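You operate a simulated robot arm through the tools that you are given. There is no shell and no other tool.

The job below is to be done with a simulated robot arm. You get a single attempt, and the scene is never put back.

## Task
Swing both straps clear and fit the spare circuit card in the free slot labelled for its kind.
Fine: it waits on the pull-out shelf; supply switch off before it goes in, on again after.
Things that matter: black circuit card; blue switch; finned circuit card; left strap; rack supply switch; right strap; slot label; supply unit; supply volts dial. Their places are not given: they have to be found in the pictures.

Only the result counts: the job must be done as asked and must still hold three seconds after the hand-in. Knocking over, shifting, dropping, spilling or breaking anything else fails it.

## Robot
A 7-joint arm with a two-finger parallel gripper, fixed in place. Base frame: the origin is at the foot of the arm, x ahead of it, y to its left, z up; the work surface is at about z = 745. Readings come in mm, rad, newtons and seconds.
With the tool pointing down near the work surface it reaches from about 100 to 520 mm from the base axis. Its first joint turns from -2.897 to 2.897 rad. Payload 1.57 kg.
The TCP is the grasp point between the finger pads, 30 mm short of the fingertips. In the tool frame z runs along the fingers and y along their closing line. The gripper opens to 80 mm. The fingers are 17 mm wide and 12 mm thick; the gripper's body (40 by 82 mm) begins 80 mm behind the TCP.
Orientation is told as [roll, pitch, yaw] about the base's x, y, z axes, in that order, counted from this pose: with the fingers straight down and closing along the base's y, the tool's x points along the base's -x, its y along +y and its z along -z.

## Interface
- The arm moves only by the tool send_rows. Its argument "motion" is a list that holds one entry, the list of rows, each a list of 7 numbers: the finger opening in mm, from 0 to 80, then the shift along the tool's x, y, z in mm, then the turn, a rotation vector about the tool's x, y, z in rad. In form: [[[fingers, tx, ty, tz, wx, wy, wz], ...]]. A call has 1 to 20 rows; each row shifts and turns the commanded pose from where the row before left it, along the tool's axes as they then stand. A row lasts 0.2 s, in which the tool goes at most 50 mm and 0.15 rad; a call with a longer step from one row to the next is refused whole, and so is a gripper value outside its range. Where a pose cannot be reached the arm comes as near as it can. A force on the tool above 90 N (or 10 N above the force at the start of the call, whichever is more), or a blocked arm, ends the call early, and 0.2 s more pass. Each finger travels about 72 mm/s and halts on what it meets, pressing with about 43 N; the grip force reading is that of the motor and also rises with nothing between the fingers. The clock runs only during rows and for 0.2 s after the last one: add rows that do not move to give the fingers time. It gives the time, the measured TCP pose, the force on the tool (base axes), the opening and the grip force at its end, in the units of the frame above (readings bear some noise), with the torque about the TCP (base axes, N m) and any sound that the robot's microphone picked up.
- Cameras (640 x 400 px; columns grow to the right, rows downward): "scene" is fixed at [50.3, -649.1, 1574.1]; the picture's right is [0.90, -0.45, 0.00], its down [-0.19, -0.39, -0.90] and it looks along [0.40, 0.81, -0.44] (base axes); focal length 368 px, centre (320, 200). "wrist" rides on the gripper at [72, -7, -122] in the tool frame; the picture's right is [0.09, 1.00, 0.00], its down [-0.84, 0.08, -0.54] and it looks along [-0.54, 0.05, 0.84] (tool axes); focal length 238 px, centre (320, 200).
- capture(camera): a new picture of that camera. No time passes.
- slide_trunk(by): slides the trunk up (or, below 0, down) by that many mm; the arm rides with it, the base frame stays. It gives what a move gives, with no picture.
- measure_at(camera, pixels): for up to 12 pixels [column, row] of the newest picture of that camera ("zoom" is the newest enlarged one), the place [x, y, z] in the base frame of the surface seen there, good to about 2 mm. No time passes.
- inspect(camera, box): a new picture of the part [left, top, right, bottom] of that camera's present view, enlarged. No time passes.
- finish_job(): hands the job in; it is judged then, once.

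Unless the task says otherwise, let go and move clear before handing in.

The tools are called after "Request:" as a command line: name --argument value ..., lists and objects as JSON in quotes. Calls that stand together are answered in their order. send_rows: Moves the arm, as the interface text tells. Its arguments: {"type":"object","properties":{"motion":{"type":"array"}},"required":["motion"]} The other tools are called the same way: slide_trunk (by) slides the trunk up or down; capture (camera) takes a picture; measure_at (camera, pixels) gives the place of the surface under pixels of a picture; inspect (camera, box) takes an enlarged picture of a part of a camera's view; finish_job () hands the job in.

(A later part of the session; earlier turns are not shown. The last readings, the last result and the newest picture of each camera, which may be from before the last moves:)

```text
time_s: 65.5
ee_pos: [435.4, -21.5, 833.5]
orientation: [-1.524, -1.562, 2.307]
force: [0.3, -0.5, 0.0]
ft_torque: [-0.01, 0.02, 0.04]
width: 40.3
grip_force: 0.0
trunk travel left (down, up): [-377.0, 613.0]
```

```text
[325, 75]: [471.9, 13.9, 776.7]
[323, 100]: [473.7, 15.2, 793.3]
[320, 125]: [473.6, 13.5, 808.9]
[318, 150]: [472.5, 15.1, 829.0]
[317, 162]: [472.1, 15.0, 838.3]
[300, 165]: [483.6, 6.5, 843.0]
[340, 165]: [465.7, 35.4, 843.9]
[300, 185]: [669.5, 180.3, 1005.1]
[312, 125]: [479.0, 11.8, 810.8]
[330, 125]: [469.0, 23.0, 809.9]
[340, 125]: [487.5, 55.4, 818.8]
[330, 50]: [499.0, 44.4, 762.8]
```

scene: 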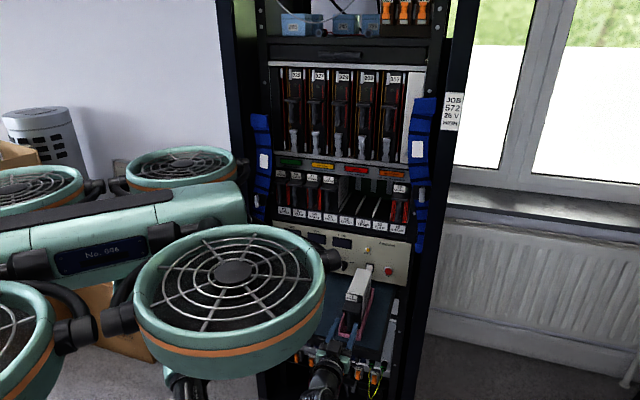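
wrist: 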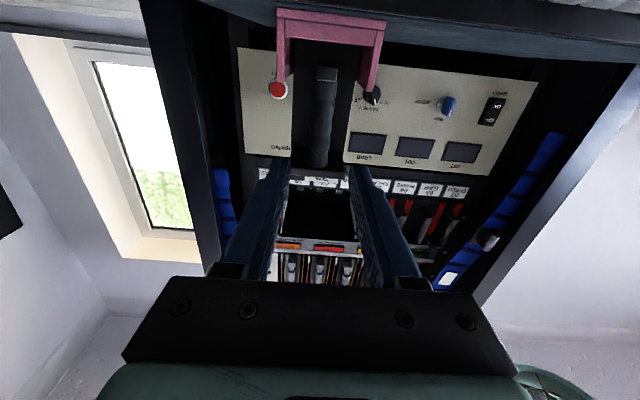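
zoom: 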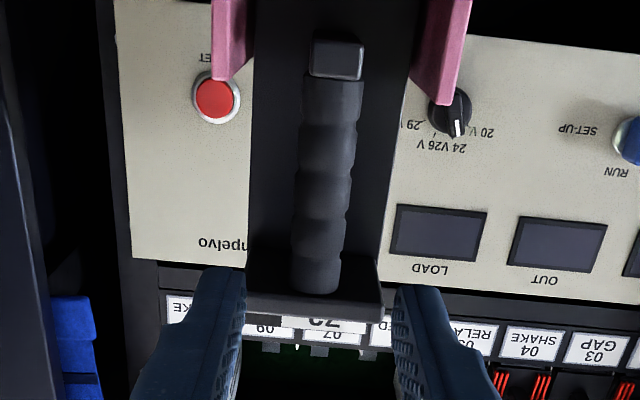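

The bar's centre is at s≈324, and the ledge underside is at z≈843.5. I'll drop 3 mm, fix a 0.5° roll and move in 57 mm so the tips stop just short of the card's face.

Request:
send_rows --motion '[[[40, 3, -1, 0, 0, 0, 0.0085], [40, 0, 0, 20, 0, 0, 0], [40, 0, 0, 20, 0, 0, 0], [40, 0, 0, 17, 0, 0, 0], [40, 0, 0, 0, 0, 0, 0]]]'

Request:
capture --camera "wrist"

Request:
inspect --camera "scene" --box '[310, 260, 410, 360]'

```text
time_s: 66.7
ee_pos: [476.9, 17.5, 830.2]
orientation: [1.33, -1.568, -0.547]
force: [0.0, 0.6, 0.3]
ft_torque: [0.02, 0.02, 0.02]
width: 39.9
grip_force: 0.1
trunk travel left (down, up): [-377.0, 613.0]
```

```text
taken
```

wrist: 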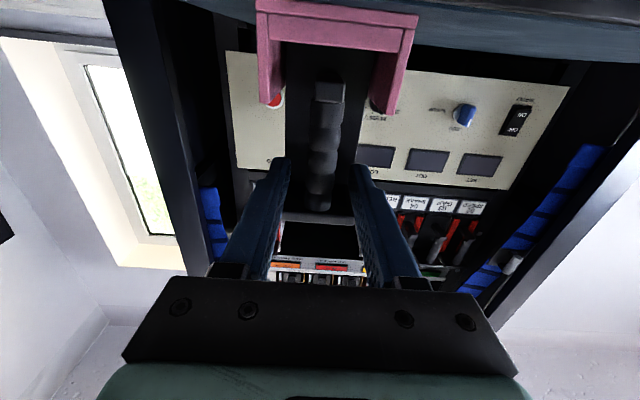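

```text
4.00 times, centred on (360, 310) of scene
```

zoom: 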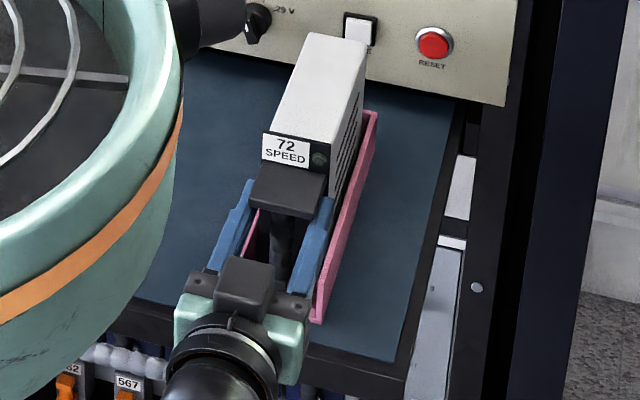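

The fingers straddle the bar evenly with no contact force. I'll close the grip.

Request:
send_rows --motion '[[[0, 0, 0, 0, 0, 0, 0], [0, 0, 0, 0, 0, 0, 0], [0, 0, 0, 0, 0, 0, 0], [0, 0, 0, 0, 0, 0, 0]]]'

Request:
inspect --camera "scene" --box '[310, 260, 410, 360]'

```text
time_s: 67.7
ee_pos: [475.8, 18.3, 831.5]
orientation: [1.341, -1.568, -0.555]
force: [0.9, 0.4, 0.4]
ft_torque: [0.04, -0.11, -0.04]
width: 16.5
grip_force: 31.9
trunk travel left (down, up): [-377.0, 613.0]
```

```text
4.00 times, centred on (360, 310) of scene
```

zoom: 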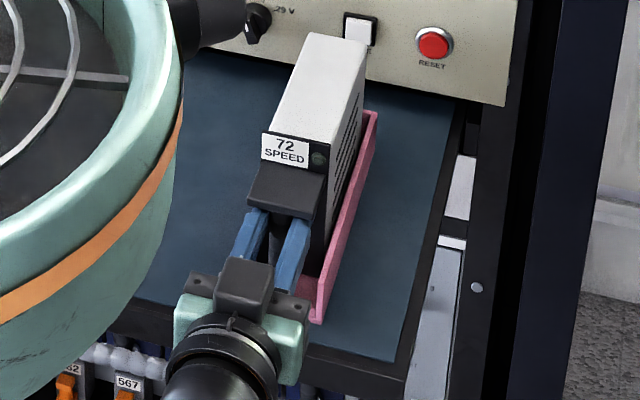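

The bar is held at 16.5 mm. Before lifting I'll check where the card's far end is relative to the supply unit's buttons.

Request:
measure_at --camera "zoom" --pixels '[[312, 34], [340, 38], [362, 46], [315, 42], [357, 52], [330, 70], [290, 120], [345, 110], [358, 28], [285, 150], [320, 158], [285, 195]]'

Request:
slide_trunk --by 8

Request:
inspect --camera "scene" --box '[310, 260, 410, 360]'

```text
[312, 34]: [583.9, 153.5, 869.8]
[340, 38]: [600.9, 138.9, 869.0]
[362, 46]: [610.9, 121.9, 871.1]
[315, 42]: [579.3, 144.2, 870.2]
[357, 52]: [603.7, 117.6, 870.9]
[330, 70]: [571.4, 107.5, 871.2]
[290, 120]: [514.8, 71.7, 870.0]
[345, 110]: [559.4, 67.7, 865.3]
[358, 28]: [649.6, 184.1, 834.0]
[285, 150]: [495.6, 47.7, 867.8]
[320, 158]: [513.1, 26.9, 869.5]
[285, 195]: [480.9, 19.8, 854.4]
```

```text
time_s: 68.3
ee_pos: [476.1, 17.5, 839.3]
orientation: [0.785, -1.569, 0.0]
force: [-0.3, -0.2, -2.3]
ft_torque: [-0.17, 0.14, 0.02]
width: 16.7
grip_force: 32.0
trunk travel left (down, up): [-385.0, 605.0]
```

```text
4.00 times, centred on (360, 310) of scene
```

zoom: 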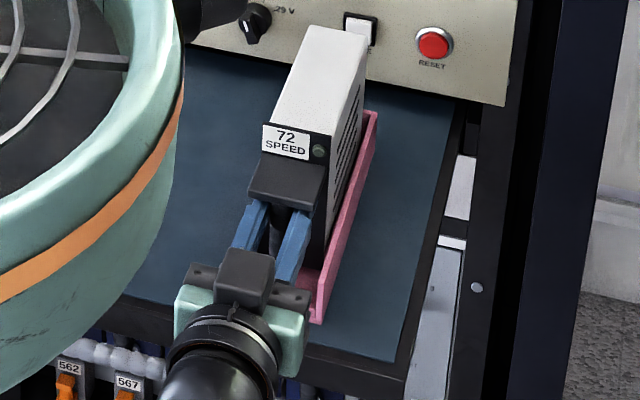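

The card has lifted with a weight of about 2.3 N and a torque of 0.22 N m. I'll check its top surface for droop.

Request:
measure_at --camera "zoom" --pixels '[[310, 35], [340, 40], [335, 70], [320, 100], [300, 120], [270, 145], [318, 158], [255, 190], [315, 205], [350, 45]]'

```text
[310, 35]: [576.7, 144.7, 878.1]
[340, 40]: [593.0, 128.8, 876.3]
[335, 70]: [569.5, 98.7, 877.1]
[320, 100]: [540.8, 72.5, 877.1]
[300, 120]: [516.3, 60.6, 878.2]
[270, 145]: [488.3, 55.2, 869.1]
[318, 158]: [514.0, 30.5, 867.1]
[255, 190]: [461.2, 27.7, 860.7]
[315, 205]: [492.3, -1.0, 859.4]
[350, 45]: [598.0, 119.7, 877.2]
```

The top surface reads 877–878 mm all along, so the card hangs level. I'll raise it with the trunk to insertion height, about 3 mm above the slot floor.

Request:
slide_trunk --by 255

Request:
capture --camera "wrist"

Request:
capture --camera "scene"

```text
time_s: 70.9
ee_pos: [476.2, 17.5, 1093.7]
orientation: [1.036, -1.568, -0.252]
force: [0.7, 0.1, -2.2]
ft_torque: [-0.14, 0.16, 0.0]
width: 16.7
grip_force: 31.7
trunk travel left (down, up): [-640.0, 350.0]
```

```text
taken
```

wrist: 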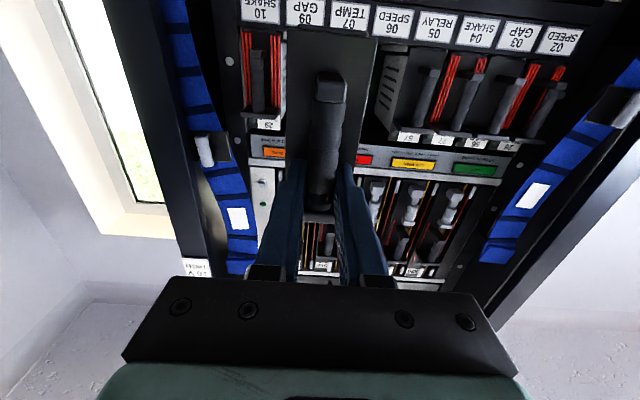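

```text
taken
```

scene: 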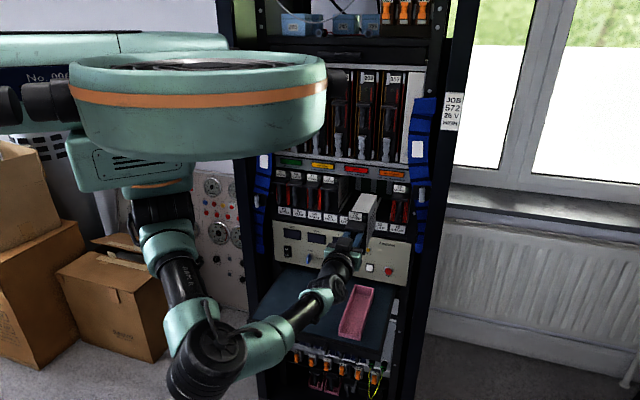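

The card is clear of the tray at z≈1094 and hangs straight. I'll bring it forward a little and slide it left to line up with slot 06, keeping its back end in front of the neighbouring handles.

Request:
send_rows --motion '[[[0, 0, 0, 14, 0, 0, 0], [0, 0, 0, 14, 0, 0, 0], [0, 0, 16.7, 0, 0, 0, 0], [0, 0, 16.7, 0, 0, 0, 0], [0, 0, 16.7, 0, 0, 0, 0], [0, 0, 16.7, 0, 0, 0, 0], [0, 0, 16.7, 0, 0, 0, 0], [0, 0, 0, 0, 0, 0, 0]]]'

Request:
capture --camera "wrist"

Request:
capture --camera "scene"

Request:
inspect --camera "scene" --box '[300, 150, 420, 260]'

```text
time_s: 72.7
ee_pos: [436.5, 97.1, 1093.8]
orientation: [0.9, -1.569, -0.115]
force: [0.6, -0.5, -3.0]
ft_torque: [-0.15, 0.14, 0.01]
width: 17.0
grip_force: 32.5
trunk travel left (down, up): [-640.0, 350.0]
```

```text
taken
```

wrist: 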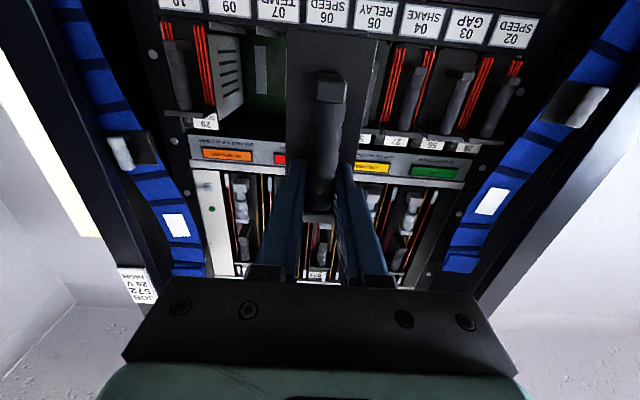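

```text
taken
```

scene: 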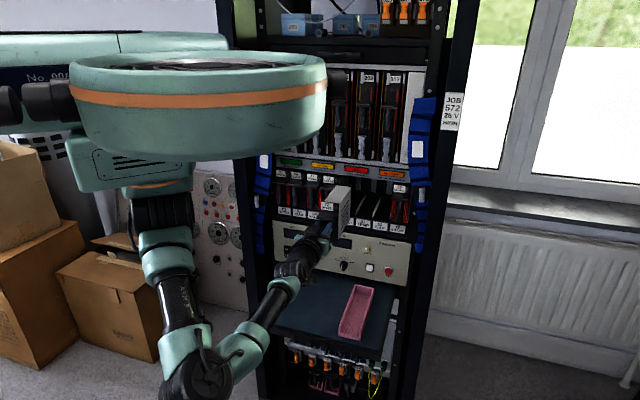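

```text
3.64 times, centred on (360, 205) of scene
```

zoom: 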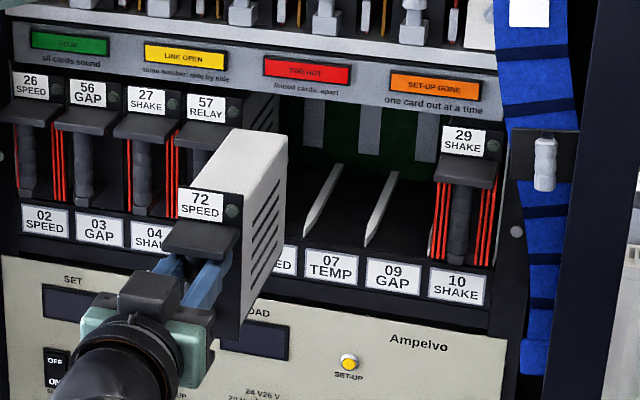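

The card is lined up at s≈240, depth 377, z 1094. I'll measure its edges against the guide rails before inserting.

Request:
measure_at --camera "zoom" --pixels '[[283, 138], [232, 133], [258, 137], [200, 180], [236, 190], [284, 155], [260, 220], [245, 300], [280, 240], [168, 245], [232, 258], [200, 206]]'

Request:
measure_at --camera "zoom" --pixels '[[308, 230], [322, 200], [337, 170], [369, 240], [382, 210], [395, 177], [345, 230], [410, 240], [285, 265], [330, 268], [388, 275], [457, 285]]'

Request:
measure_at --camera "wrist" --pixels '[[290, 110], [370, 110], [330, 85], [325, 130], [322, 170], [325, 15], [374, 20], [276, 12], [225, 75], [245, 105]]'

```text
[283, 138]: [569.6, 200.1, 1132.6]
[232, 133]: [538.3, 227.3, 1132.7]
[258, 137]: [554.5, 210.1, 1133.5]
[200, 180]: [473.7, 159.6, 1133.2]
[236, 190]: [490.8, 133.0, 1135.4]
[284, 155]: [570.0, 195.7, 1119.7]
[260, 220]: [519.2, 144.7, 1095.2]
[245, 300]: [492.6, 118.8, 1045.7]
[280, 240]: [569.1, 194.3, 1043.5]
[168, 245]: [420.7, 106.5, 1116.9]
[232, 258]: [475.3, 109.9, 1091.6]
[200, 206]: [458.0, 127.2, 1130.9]
```

```text
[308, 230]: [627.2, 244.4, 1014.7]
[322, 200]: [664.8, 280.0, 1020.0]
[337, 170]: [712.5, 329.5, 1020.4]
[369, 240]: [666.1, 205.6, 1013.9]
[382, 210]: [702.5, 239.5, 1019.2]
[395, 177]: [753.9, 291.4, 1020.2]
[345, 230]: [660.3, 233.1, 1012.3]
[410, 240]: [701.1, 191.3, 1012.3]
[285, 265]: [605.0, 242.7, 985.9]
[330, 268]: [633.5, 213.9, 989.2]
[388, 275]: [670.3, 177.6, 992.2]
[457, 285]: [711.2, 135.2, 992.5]
```

```text
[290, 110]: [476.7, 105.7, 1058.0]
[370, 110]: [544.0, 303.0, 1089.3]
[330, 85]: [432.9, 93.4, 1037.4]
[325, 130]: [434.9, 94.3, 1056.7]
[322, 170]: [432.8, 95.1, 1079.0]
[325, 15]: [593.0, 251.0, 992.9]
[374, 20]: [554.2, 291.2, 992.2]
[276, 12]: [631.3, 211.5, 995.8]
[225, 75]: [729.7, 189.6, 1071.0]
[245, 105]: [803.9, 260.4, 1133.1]
```

The card's right face is at s≈264.7 and parallel to the rails; installed cards suggest the seated right face should be about 265–266. I'll check the card's bottom edge height and the header strip gap in the wrist view.

Request:
inspect --camera "wrist" --box '[180, 40, 400, 180]'

Request:
measure_at --camera "zoom" --pixels '[[330, 78], [350, 78], [500, 82], [545, 80], [450, 90], [320, 100], [70, 235], [70, 255], [70, 275], [70, 288], [100, 245], [545, 110]]'

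```text
2.86 times, centred on (290, 110) of wrist
```

zoom: 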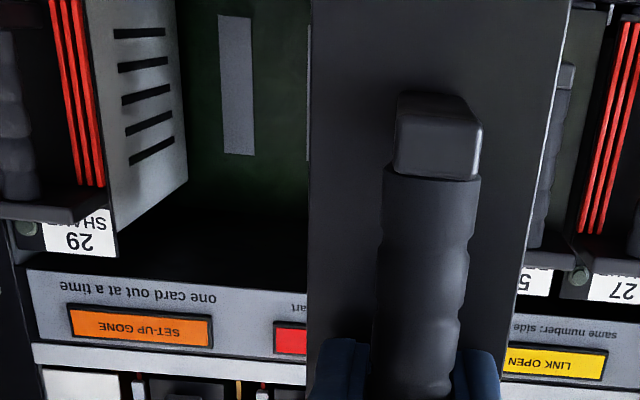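

```text
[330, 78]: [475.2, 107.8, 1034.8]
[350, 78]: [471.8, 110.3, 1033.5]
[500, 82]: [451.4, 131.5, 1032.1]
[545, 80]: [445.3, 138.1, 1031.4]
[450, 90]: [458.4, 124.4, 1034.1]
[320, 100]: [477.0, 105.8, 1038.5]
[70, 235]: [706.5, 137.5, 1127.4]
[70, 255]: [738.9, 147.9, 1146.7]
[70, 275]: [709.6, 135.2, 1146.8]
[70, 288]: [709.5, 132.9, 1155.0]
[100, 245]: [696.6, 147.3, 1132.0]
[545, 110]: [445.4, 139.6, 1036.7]
```

Label 06 is centred at s≈241.7 and the header strip's lower edge is near z 1146. I'll measure the card's bottom edge directly.

Request:
inspect --camera "wrist" --box '[270, 0, 390, 75]'

Request:
measure_at --camera "zoom" --pixels '[[150, 160], [150, 175], [250, 165], [350, 165], [450, 170], [520, 175], [300, 155], [300, 190], [110, 165], [300, 145], [560, 170], [300, 175]]'

```text
5.33 times, centred on (330, 38) of wrist
```

zoom: 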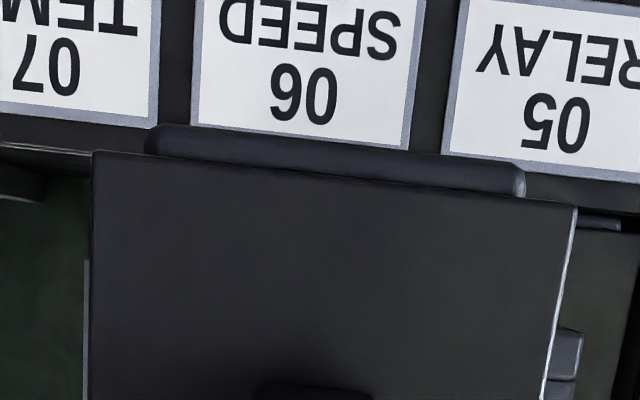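

```text
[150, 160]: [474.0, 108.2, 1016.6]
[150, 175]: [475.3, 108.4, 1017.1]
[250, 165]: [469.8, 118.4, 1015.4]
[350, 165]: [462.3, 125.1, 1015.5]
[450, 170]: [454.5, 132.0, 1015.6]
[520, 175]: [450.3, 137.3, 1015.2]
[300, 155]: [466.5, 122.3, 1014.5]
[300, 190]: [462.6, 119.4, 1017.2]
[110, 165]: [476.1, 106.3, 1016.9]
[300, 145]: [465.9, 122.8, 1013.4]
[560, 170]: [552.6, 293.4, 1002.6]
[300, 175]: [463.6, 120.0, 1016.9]
```

The card's bottom is at z≈1015, about 2–3 mm above the floor at 1012, and its centre is about 1.2 mm left of the slot's. I'll correct that and bring the card's back end just into the slot mouth.

Request:
send_rows --motion '[[[0, 0, -1.2, 0, 0, 0, 0], [0, 0, 0, 15, 0, 0, 0], [0, 0, 0, 15, 0, 0, 0], [0, 0, 0, 15, 0, 0, 0], [0, 0, 0, 15, 0, 0, 0], [0, 0, 0, 0, 0, 0, 0]]]'

Request:
capture --camera "wrist"

Request:
inspect --camera "scene" --box '[300, 150, 420, 260]'

```text
time_s: 74.1
ee_pos: [480.0, 137.3, 1095.3]
orientation: [1.228, -1.568, -0.446]
force: [-0.4, 0.2, -2.6]
ft_torque: [-0.17, 0.16, 0.01]
width: 16.7
grip_force: 31.8
trunk travel left (down, up): [-640.0, 350.0]
```

```text
taken
```

wrist: 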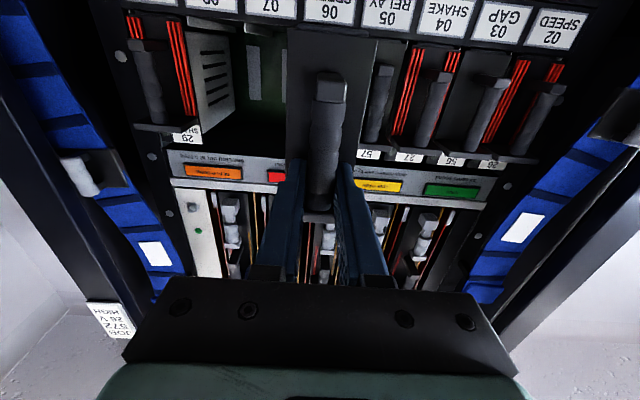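

```text
3.64 times, centred on (360, 205) of scene
```

zoom: 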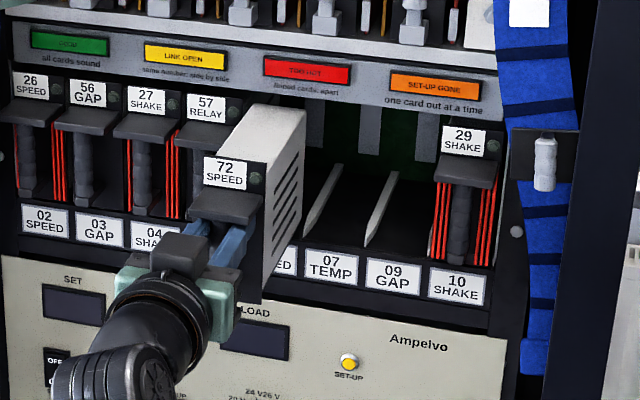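

The card's back end is at the slot mouth with no contact force beyond its weight. I'll re-measure the side face against the rail on its right.

Request:
measure_at --camera "zoom" --pixels '[[290, 170], [275, 230], [300, 150], [268, 290], [300, 230], [308, 228], [315, 212], [328, 185], [298, 112], [255, 108], [270, 112], [240, 140]]'

Request:
measure_at --camera "wrist" --pixels '[[300, 42], [350, 48], [330, 46], [330, 10], [270, 5], [390, 12], [372, 42], [290, 38]]'

```text
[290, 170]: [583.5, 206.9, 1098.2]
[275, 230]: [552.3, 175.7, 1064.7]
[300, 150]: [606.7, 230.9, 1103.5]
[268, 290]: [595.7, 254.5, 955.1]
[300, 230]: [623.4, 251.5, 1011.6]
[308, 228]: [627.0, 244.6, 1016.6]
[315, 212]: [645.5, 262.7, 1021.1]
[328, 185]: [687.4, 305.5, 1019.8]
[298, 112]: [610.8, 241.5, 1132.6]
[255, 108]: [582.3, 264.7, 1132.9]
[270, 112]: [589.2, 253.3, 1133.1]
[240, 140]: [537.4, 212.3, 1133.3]
```

```text
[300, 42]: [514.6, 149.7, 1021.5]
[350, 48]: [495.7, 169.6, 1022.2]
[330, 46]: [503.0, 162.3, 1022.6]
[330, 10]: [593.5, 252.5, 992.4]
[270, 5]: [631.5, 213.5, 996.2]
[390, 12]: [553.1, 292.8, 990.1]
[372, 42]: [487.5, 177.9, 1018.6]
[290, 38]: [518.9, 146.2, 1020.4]
```

The card's right face (s≈266.2) clears the rail (right face 270.5, a few mm thick), and wrist and label readings agree within about 1 mm. I'll nudge 0.4 mm left and feed it in gently, watching the forces.

Request:
send_rows --motion '[[[0, 0, 0.4, 0, 0, 0, 0], [0, 0, 0, 8, 0, 0, 0], [0, 0, 0, 8, 0, 0, 0], [0, 0, 0, 8, 0, 0, 0], [0, 0, 0, 0, 0, 0, 0]]]'

Request:
inspect --camera "scene" --box '[300, 150, 420, 260]'

```text
time_s: 75.3
ee_pos: [498.1, 155.8, 1094.6]
orientation: [0.967, -1.568, -0.182]
force: [0.0, 0.0, -2.4]
ft_torque: [-0.16, 0.16, 0.02]
width: 16.5
grip_force: 31.6
trunk travel left (down, up): [-640.0, 350.0]
```

```text
3.64 times, centred on (360, 205) of scene
```

zoom: 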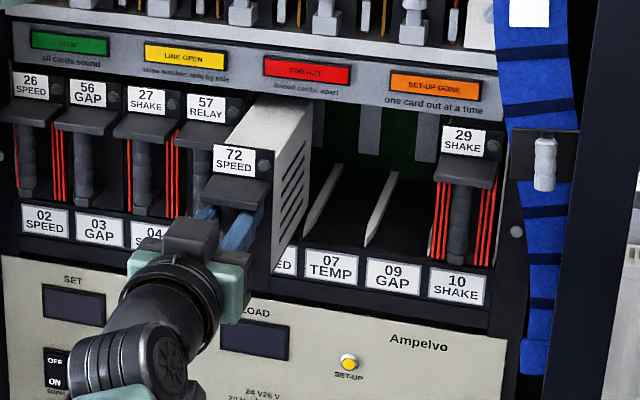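

The back end has passed the rail tips with no extra force. I'll continue inserting another 60 mm.

Request:
send_rows --motion '[[[0, 0, 0, 10, 0, 0, 0], [0, 0, 0, 10, 0, 0, 0], [0, 0, 0, 10, 0, 0, 0], [0, 0, 0, 10, 0, 0, 0], [0, 0, 0, 10, 0, 0, 0], [0, 0, 0, 10, 0, 0, 0], [0, 0, 0, 0, 0, 0, 0]]]'

Request:
capture --camera "wrist"

Request:
inspect --camera "scene" --box '[300, 150, 420, 260]'

```text
time_s: 76.9
ee_pos: [539.9, 198.6, 1094.4]
orientation: [1.122, -1.57, -0.337]
force: [-0.7, 0.6, -2.8]
ft_torque: [-0.16, 0.21, 0.04]
width: 16.6
grip_force: 31.6
trunk travel left (down, up): [-640.0, 350.0]
```

```text
taken
```

wrist: 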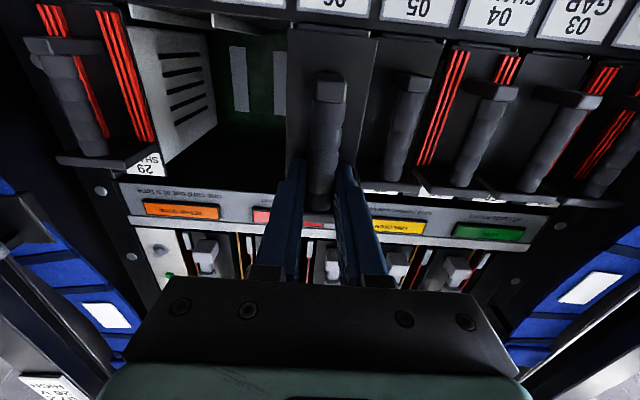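

```text
3.64 times, centred on (360, 205) of scene
```

zoom: 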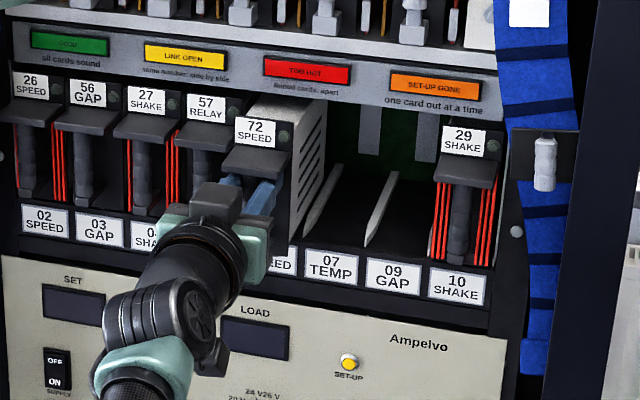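

Still free of contact at depth 522. I'll go 20 mm further, lower by 2 mm, and check before the final push.

Request:
send_rows --motion '[[[0, 0, 0, 10, 0, 0, 0], [0, 0, 0, 10, 0, 0, 0], [0, 1, 0, 0, 0, 0, 0], [0, 1, 0, 0, 0, 0, 0], [0, 0, 0, 0, 0, 0, 0]]]'

Request:
capture --camera "wrist"

Request:
inspect --camera "scene" --box '[320, 165, 390, 235]'

```text
time_s: 78.1
ee_pos: [554.5, 211.5, 1091.8]
orientation: [1.012, -1.571, -0.229]
force: [-0.2, -0.3, -2.0]
ft_torque: [-0.13, 0.13, 0.02]
width: 16.7
grip_force: 31.3
trunk travel left (down, up): [-640.0, 350.0]
```

```text
taken
```

wrist: 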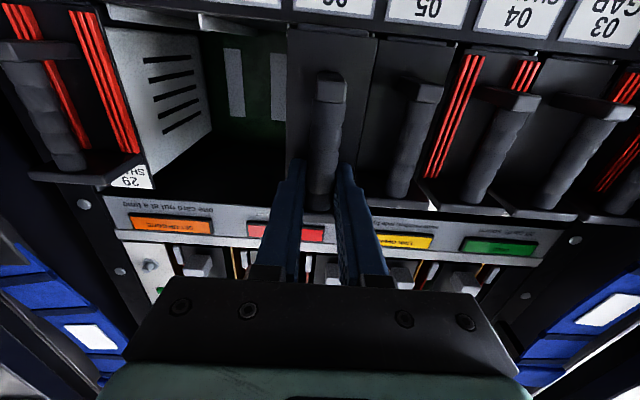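

```text
5.71 times, centred on (355, 200) of scene
```

zoom: 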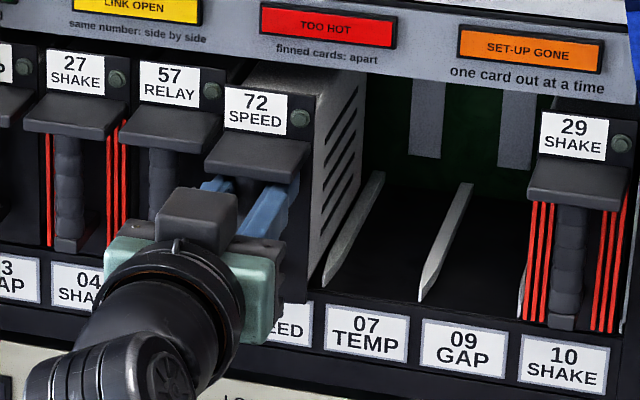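

The card is at depth 542 with just its weight on the tool. I'll push in 4 mm steps towards the seated depth of about 564.

Request:
send_rows --motion '[[[0, 0, 0, 4, 0, 0, 0], [0, 0, 0, 4, 0, 0, 0], [0, 0, 0, 4, 0, 0, 0], [0, 0, 0, 4, 0, 0, 0], [0, 0, 0, 0, 0, 0, 0]]]'

Request:
inspect --camera "scene" --box '[320, 165, 390, 235]'

```text
time_s: 79.3
ee_pos: [566.0, 222.9, 1092.5]
orientation: [0.964, -1.571, -0.179]
force: [-0.3, 0.7, -2.3]
ft_torque: [-0.15, 0.13, -0.01]
width: 16.7
grip_force: 31.7
trunk travel left (down, up): [-640.0, 350.0]
```

```text
5.71 times, centred on (355, 200) of scene
```

zoom: 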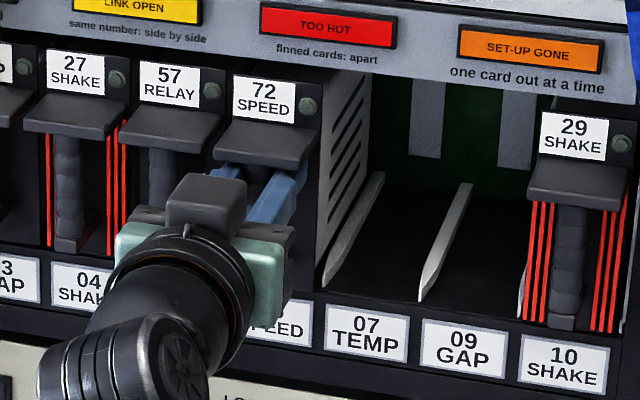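

At depth 558 there is still no resistance and the face is nearly flush with its neighbours. I'll push the last few millimetres in 2 mm steps until it seats.

Request:
send_rows --motion '[[[0, 0, 0, 2, 0, 0, 0], [0, 0, 0, 2, 0, 0, 0], [0, 0, 0, 2, 0, 0, 0], [0, 0, 0, 0, 0, 0, 0]]]'

Request:
inspect --camera "scene" --box '[320, 165, 390, 235]'

Request:
measure_at --camera "zoom" --pixels '[[170, 80], [265, 97], [575, 135], [125, 130], [225, 150], [530, 190], [120, 115], [218, 130], [300, 170], [615, 205]]'

```text
time_s: 80.3
ee_pos: [569.9, 226.6, 1092.6]
orientation: [1.331, -1.571, -0.547]
force: [-2.6, -2.2, -1.5]
ft_torque: [-0.31, 0.34, -0.04]
width: 16.6
grip_force: 31.5
trunk travel left (down, up): [-640.0, 350.0]
```

```text
5.71 times, centred on (355, 200) of scene
```

zoom: 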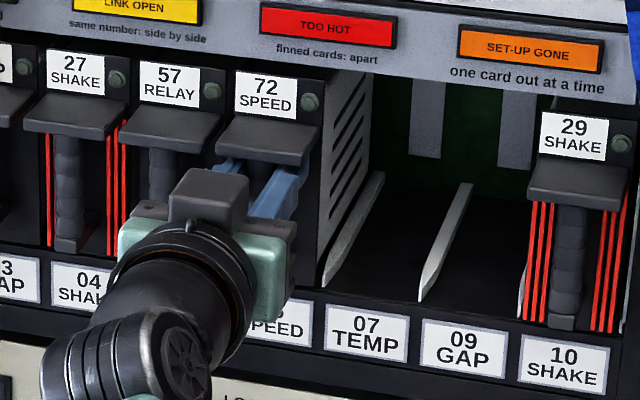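

```text
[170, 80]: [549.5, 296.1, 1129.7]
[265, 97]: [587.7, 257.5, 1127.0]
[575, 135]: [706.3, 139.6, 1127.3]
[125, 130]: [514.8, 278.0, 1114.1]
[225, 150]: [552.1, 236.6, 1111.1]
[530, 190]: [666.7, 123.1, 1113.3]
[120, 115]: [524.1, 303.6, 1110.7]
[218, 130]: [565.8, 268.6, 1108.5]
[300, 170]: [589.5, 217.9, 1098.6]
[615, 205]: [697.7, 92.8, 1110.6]
```

Card 72's face reads depth 597.6 against 597.9 and 598.1 for its neighbours, and about 3.4 N of push-back has appeared, so it is reaching its stop. I'll press slightly further to be sure it seats.

Request:
send_rows --motion '[[[0, 0, 0, 1, 0, 0, 0], [0, 0, 0, 1, 0, 0, 0], [0, 0, 0, 0, 0, 0, 0]]]'

Request:
inspect --camera "scene" --box '[320, 165, 390, 235]'

Request:
measure_at --camera "zoom" --pixels '[[170, 80], [265, 97], [575, 135], [172, 70], [255, 85], [575, 120], [268, 107]]'

```text
time_s: 81.1
ee_pos: [569.7, 228.9, 1092.5]
orientation: [1.311, -1.568, -0.527]
force: [-3.0, -2.1, -1.6]
ft_torque: [-0.27, 0.25, 0.11]
width: 16.5
grip_force: 31.5
trunk travel left (down, up): [-640.0, 350.0]
```

```text
5.71 times, centred on (355, 200) of scene
```

zoom: 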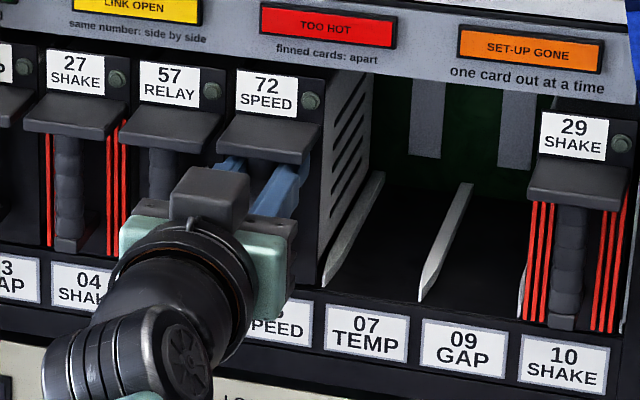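

```text
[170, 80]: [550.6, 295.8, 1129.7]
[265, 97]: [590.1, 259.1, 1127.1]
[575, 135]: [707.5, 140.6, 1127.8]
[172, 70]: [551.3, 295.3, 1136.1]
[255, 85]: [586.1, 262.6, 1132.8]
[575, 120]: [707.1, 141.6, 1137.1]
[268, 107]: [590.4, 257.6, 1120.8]
```

The push-back stays at about 3.6 N, which feels like sliding friction rather than a hard stop, and the faces agree within noise. I'll press a little more to feel for the stop.

Request:
send_rows --motion '[[[0, 0, 0, 1, 0, 0, 0], [0, 0, 0, 1, 0, 0, 0], [0, 0, 0, 0, 0, 0, 0]]]'

Request:
inspect --camera "scene" --box '[320, 165, 390, 235]'

Request:
measure_at --camera "zoom" --pixels '[[170, 80], [265, 97], [575, 135], [172, 70], [255, 85], [575, 120], [268, 107]]'

```text
time_s: 81.9
ee_pos: [571.3, 229.4, 1093.9]
orientation: [1.686, -1.568, -0.902]
force: [-16.2, -13.6, -6.5]
ft_torque: [-0.23, 0.15, 0.1]
width: 16.7
grip_force: 31.6
trunk travel left (down, up): [-640.0, 350.0]
```

```text
5.71 times, centred on (355, 200) of scene
```

zoom: 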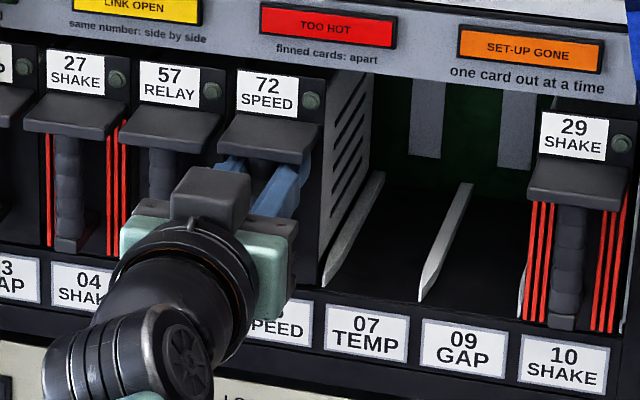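

```text
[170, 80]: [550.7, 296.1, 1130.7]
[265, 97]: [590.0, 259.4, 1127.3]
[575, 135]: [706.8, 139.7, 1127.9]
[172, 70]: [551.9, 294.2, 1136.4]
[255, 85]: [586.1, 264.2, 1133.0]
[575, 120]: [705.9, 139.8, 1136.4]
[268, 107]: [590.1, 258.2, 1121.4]
```

The force jumped to about 21 N, so the card is now hard against its stop. I'll ease off 1 mm and lower gently to see whether it already rests on the slot floor.

Request:
send_rows --motion '[[[0, 0, 0, -1, 0, 0, 0], [0, 1, 0, 0, 0, 0, 0], [0, 0, 0, 0, 0, 0, 0]]]'

```text
time_s: 82.7
ee_pos: [571.2, 229.5, 1092.9]
orientation: [2.903, -1.568, -2.118]
force: [-5.5, -6.5, -1.1]
ft_torque: [-0.12, 0.07, -0.06]
width: 16.7
grip_force: 32.3
trunk travel left (down, up): [-640.0, 350.0]
```

The push-back eased to about 8 N and the vertical load is down to 1 N. I'll lower one more millimetre.

Request:
send_rows --motion '[[[0, 1, 0, 0, 0, 0, 0], [0, 0, 0, 0, 0, 0, 0]]]'

```text
time_s: 83.3
ee_pos: [570.8, 228.1, 1091.8]
orientation: [3.033, -1.567, -2.249]
force: [-2.4, -2.5, 3.2]
ft_torque: [0.4, -0.52, -0.08]
width: 17.0
grip_force: 32.2
trunk travel left (down, up): [-640.0, 350.0]
```

The vertical force turned to +3.2 N, so the card rests on the floor of the slot. I'll open the fingers just enough to clear the bar without touching neighbours, then back out straight.

Request:
send_rows --motion '[[[27, 0, 0, 0, 0, 0, 0], [27, 0, 0, 0, 0, 0, 0], [27, 0, 0, 0, 0, 0, 0]]]'

Request:
inspect --camera "scene" --box '[320, 165, 390, 235]'

Request:
capture --camera "wrist"

```text
time_s: 84.1
ee_pos: [571.4, 229.9, 1088.9]
orientation: [1.271, -1.57, -0.487]
force: [-0.3, -0.2, 1.1]
ft_torque: [-0.03, 0.03, 0.02]
width: 27.2
grip_force: 0.0
trunk travel left (down, up): [-640.0, 350.0]
```

```text
5.71 times, centred on (355, 200) of scene
```

zoom: 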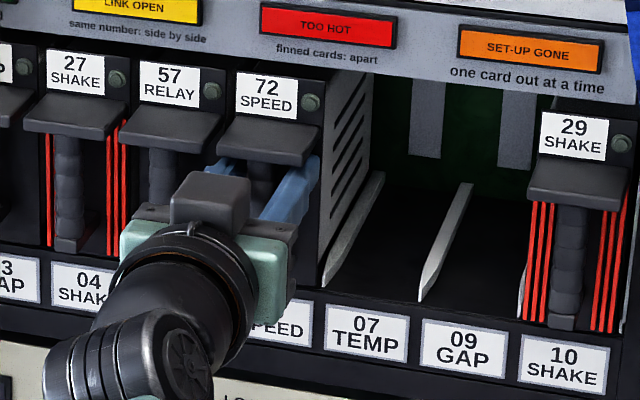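

```text
taken
```

wrist: 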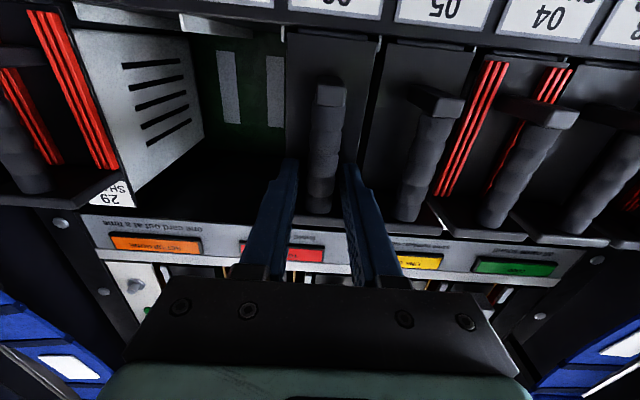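

The card stays put with the fingers open and clear of the bar on both sides. I'll back straight out.

Request:
send_rows --motion '[[[27, 0, 0, -10, 0, 0, 0], [27, 0, 0, -20, 0, 0, 0], [27, 0, 0, -30, 0, 0, 0], [27, 0, 0, -30, 0, 0, 0], [27, 0, 0, -30, 0, 0, 0], [27, 0, 0, 0, 0, 0, 0]]]'

Request:
capture --camera "wrist"

Request:
inspect --camera "scene" --box '[310, 160, 400, 240]'

Request:
measure_at --camera "zoom" --pixels '[[215, 92], [295, 105], [535, 140], [180, 130], [260, 145], [495, 180], [215, 82], [290, 95], [538, 125]]'

```text
time_s: 85.5
ee_pos: [486.3, 147.2, 1090.6]
orientation: [1.154, -1.569, -0.371]
force: [1.2, -0.6, -0.1]
ft_torque: [0.01, 0.03, 0.01]
width: 27.0
grip_force: 0.1
trunk travel left (down, up): [-640.0, 350.0]
```

```text
taken
```

wrist: 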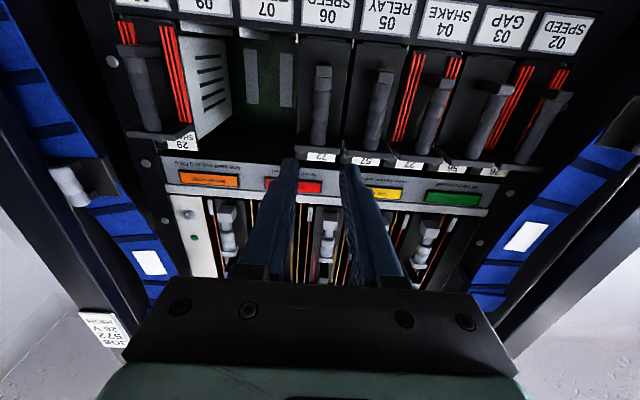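

```text
5.00 times, centred on (355, 200) of scene
```

zoom: 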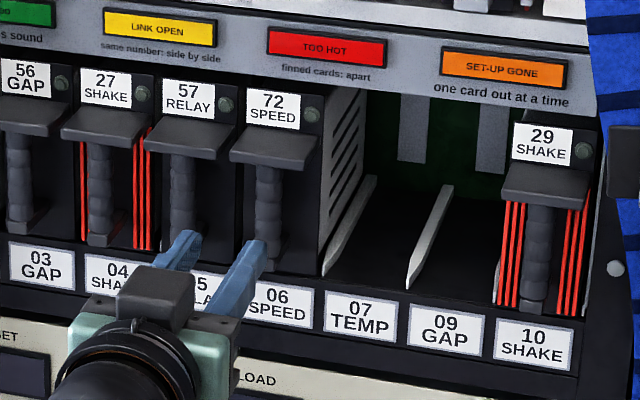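

```text
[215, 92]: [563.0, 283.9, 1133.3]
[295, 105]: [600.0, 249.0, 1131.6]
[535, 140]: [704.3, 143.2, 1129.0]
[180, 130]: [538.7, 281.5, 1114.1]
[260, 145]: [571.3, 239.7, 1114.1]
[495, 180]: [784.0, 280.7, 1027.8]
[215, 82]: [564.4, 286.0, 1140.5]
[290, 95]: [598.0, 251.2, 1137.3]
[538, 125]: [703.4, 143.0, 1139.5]
```

Card 72 sits flush (depth 600.3 against 598.8 and 599.3) and its ledge height matches 57's exactly, so it is fitted in 06 SPEED. Now I'll close the fingers, tilt the tool down 45° as before and head for the supply switch.

Request:
send_rows --motion '[[[0, 0, 0, 0, 0, 0, 0], [0, 0, 0, 0, 0, 0.1309, 0], [0, 0, 0, 0, 0, 0.1309, 0], [0, 0, 0, 0, 0, 0.1309, 0], [0, 0, 0, 0, 0, 0.1309, 0], [0, 0, 0, 0, 0, 0.1309, 0], [0, 0, 0, 0, 0, 0.1309, 0], [0, 0, 0, 0, 0, 0, 0]]]'

Request:
capture --camera "scene"

```text
time_s: 87.3
ee_pos: [486.2, 145.7, 1091.0]
orientation: [0.001, -0.784, 0.784]
force: [-0.4, 0.1, -0.3]
ft_torque: [0.02, 0.01, -0.01]
width: 0.0
grip_force: 21.6
trunk travel left (down, up): [-640.0, 350.0]
```

```text
taken
```

scene: 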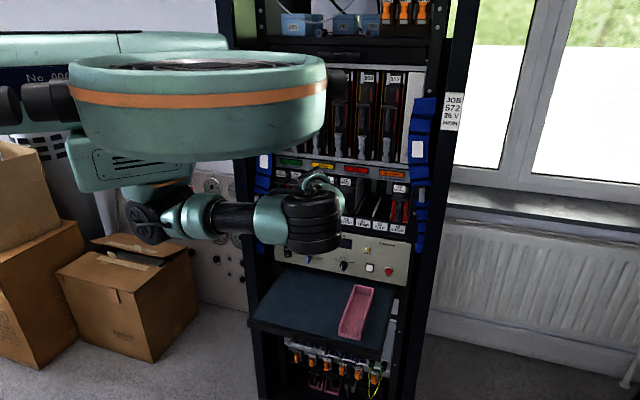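

The tilt is clean at [486, 146, 1091]. I'll slide left to s≈28 and lower part of the way, all well in front of the rack.

Request:
send_rows --motion '[[[0, 0, 35.4, 0, 0, 0, 0], [0, 0, 35.4, 0, 0, 0, 0], [0, 0, 35.4, 0, 0, 0, 0], [0, 0, 35.4, 0, 0, 0, 0], [0, 0, 35.4, 0, 0, 0, 0], [0, 0, 35.4, 0, 0, 0, 0], [0, 26.5, 0, 26.5, 0, 0, 0], [0, 26.5, 0, 26.5, 0, 0, 0], [0, 0, 0, 0, 0, 0, 0]]]'

Request:
capture --camera "wrist"

```text
time_s: 89.3
ee_pos: [338.9, 297.1, 1016.1]
orientation: [0.001, -0.785, 0.784]
force: [0.3, 0.6, 0.7]
ft_torque: [0.0, 0.0, -0.01]
width: 0.1
grip_force: 21.7
trunk travel left (down, up): [-640.0, 350.0]
```

```text
taken
```

wrist: 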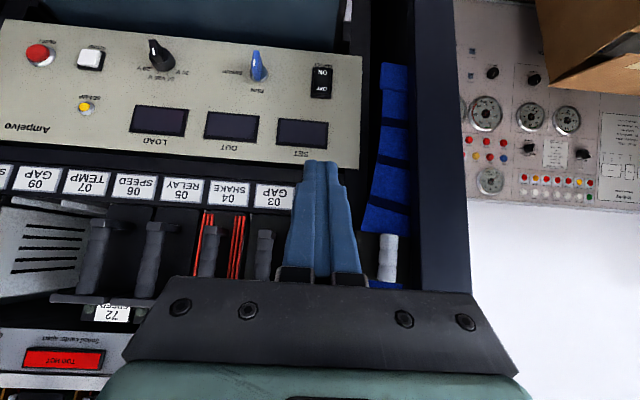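

The tool is at s≈30, depth 450, and the unlit rocker is visible at wrist pixel (322,82). I'll measure its present shape.

Request:
inspect --camera "wrist" --box '[270, 50, 370, 112]'

Request:
measure_at --camera "zoom" --pixels '[[335, 110], [335, 125], [333, 145], [332, 165], [330, 190], [329, 215], [328, 240], [327, 260], [305, 130], [362, 130], [260, 180], [330, 285]]'

```text
6.40 times, centred on (320, 81) of wrist
```

zoom: 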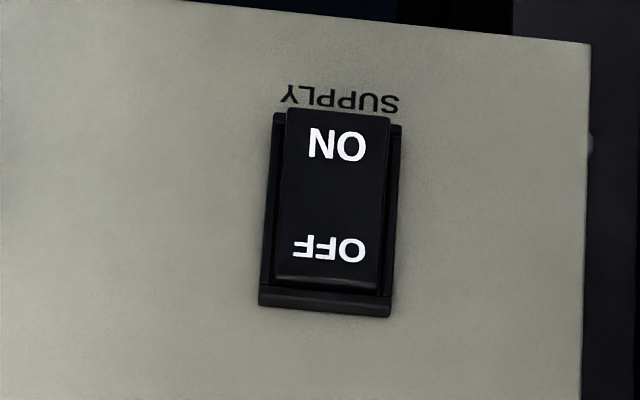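

```text
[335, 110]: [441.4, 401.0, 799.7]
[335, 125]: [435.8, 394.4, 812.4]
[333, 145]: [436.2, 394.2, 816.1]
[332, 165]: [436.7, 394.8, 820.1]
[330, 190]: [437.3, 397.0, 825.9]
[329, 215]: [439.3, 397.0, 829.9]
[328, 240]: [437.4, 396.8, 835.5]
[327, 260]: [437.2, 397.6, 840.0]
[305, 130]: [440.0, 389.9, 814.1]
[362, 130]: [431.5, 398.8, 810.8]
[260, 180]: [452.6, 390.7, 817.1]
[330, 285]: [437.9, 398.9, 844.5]
```

The ON half (z≈812, s≈29) now stands out at depth 587. I'll lower the trunk 189 mm so the fingertips line up with it.

Request:
slide_trunk --by -189

Request:
send_rows --motion '[[[0, -20, 0, 20, 0, 0, 0], [0, -20, 0, 20, 0, 0, 0], [0, -16, 0, 16, 0, 0, 0], [0, 0, 0, 0, 0, 0, 0]]]'

Request:
capture --camera "wrist"

Request:
capture --camera "scene"

```text
time_s: 91.4
ee_pos: [338.3, 296.4, 825.7]
orientation: [0.001, -0.785, 0.784]
force: [-0.6, -0.3, -0.4]
ft_torque: [0.0, -0.01, 0.01]
width: 0.0
grip_force: 21.6
trunk travel left (down, up): [-451.0, 539.0]
```

```text
time_s: 92.4
ee_pos: [395.4, 352.3, 827.0]
orientation: [0.002, -0.785, 0.782]
force: [-0.2, 0.2, -0.1]
ft_torque: [-0.01, 0.0, -0.01]
width: 0.1
grip_force: 21.5
trunk travel left (down, up): [-451.0, 539.0]
```

```text
taken
```

wrist: 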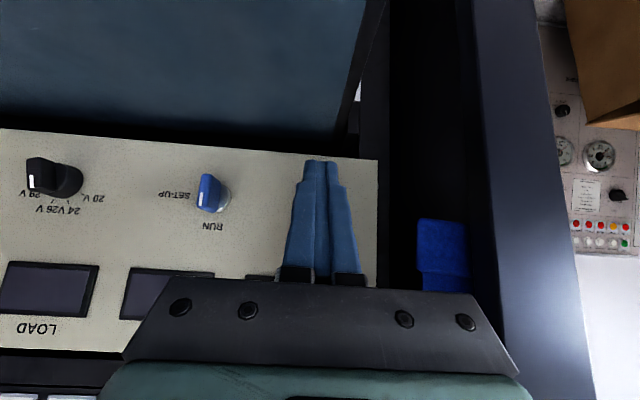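

```text
taken
```

scene: 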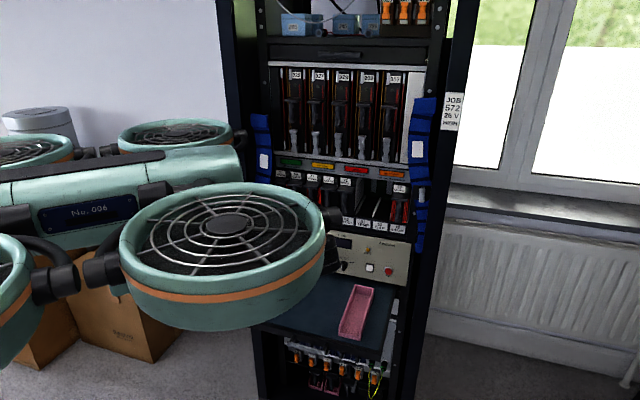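

The fingertips are 30 mm from the rocker's ON half at s≈30, z≈812. I'll close in and press with small steps as before.

Request:
send_rows --motion '[[[0, -10, 0, 10, 0, 0, 0], [0, -9.8, 0, 9.8, 0, 0, 0], [0, -2.1, 0, 2.1, 0, 0, 0], [0, -2.1, 0, 2.1, 0, 0, 0], [0, -2.1, 0, 2.1, 0, 0, 0], [0, 0, 0, 0, 0, 0, 0]]]'

Request:
capture --camera "wrist"

Request:
capture --camera "scene"

```text
time_s: 93.8
ee_pos: [419.2, 376.0, 827.6]
orientation: [0.002, -0.783, 0.783]
force: [-8.8, -11.6, 1.1]
ft_torque: [-0.28, 0.01, -0.08]
width: 0.0
grip_force: 21.3
trunk travel left (down, up): [-451.0, 539.0]
```

```text
taken
```

wrist: 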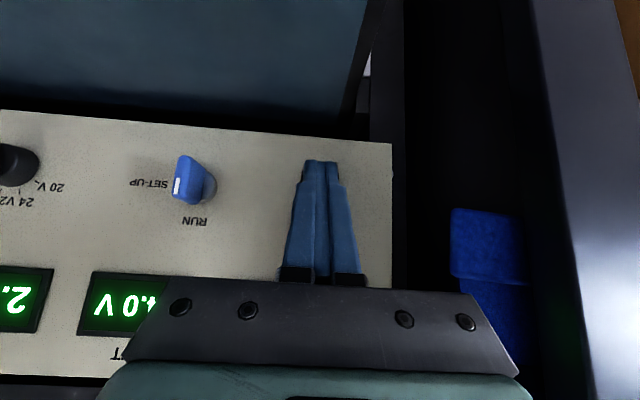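

```text
taken
```

scene: 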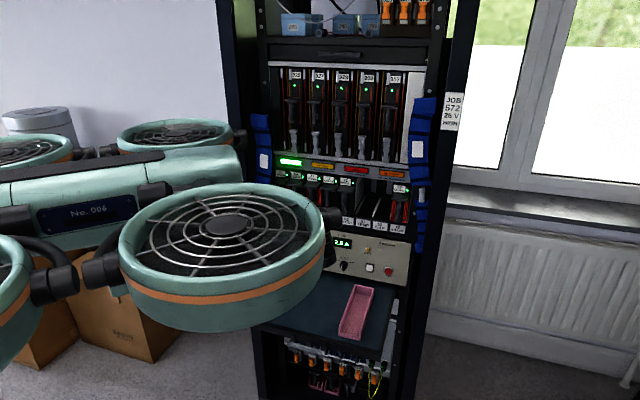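

The displays, card lights and the green GOOD lamp are back on, so the supply is on again. I'll back straight off the switch and inspect all the indicators.

Request:
send_rows --motion '[[[0, 7, 0, -7, 0, 0, 0], [0, 15, 0, -15, 0, 0, 0], [0, 20, 0, -20, 0, 0, 0], [0, 20, 0, -20, 0, 0, 0], [0, 18, 0, -18, 0, 0, 0], [0, 0, 0, 0, 0, 0, 0]]]'

Request:
capture --camera "wrist"

Request:
inspect --camera "scene" --box '[270, 145, 420, 240]'

Request:
inspect --camera "scene" --box '[320, 220, 420, 290]'

```text
time_s: 95.2
ee_pos: [339.9, 297.6, 826.3]
orientation: [0.0, -0.785, 0.783]
force: [-0.3, 0.5, 0.1]
ft_torque: [0.02, 0.01, 0.0]
width: 0.0
grip_force: 21.2
trunk travel left (down, up): [-451.0, 539.0]
```

```text
taken
```

wrist: 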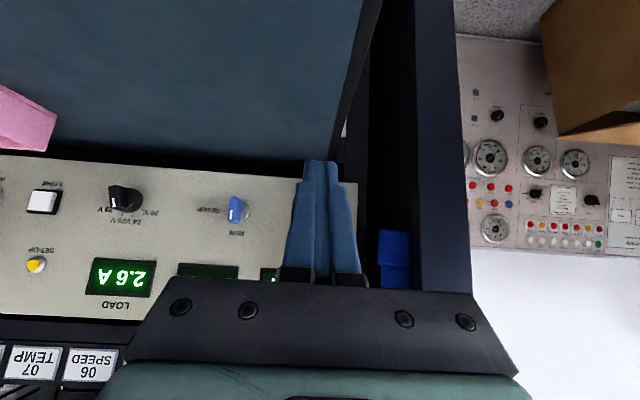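

```text
4.21 times, centred on (345, 192) of scene
```

zoom: 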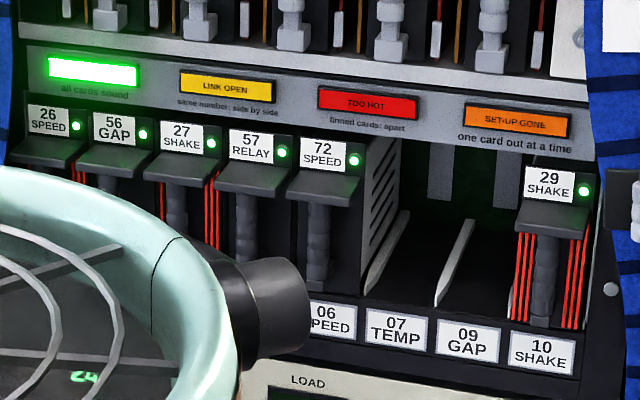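

```text
5.71 times, centred on (370, 255) of scene
```

zoom: 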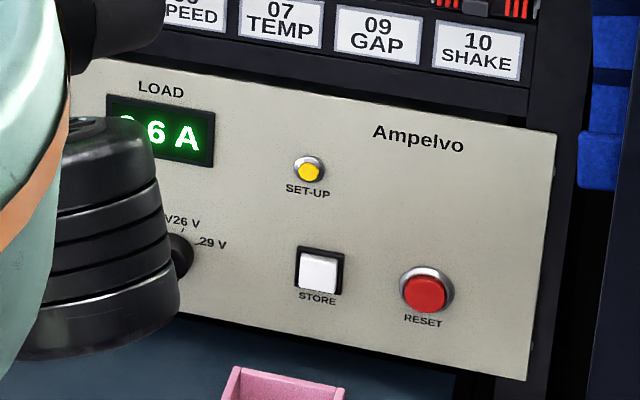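

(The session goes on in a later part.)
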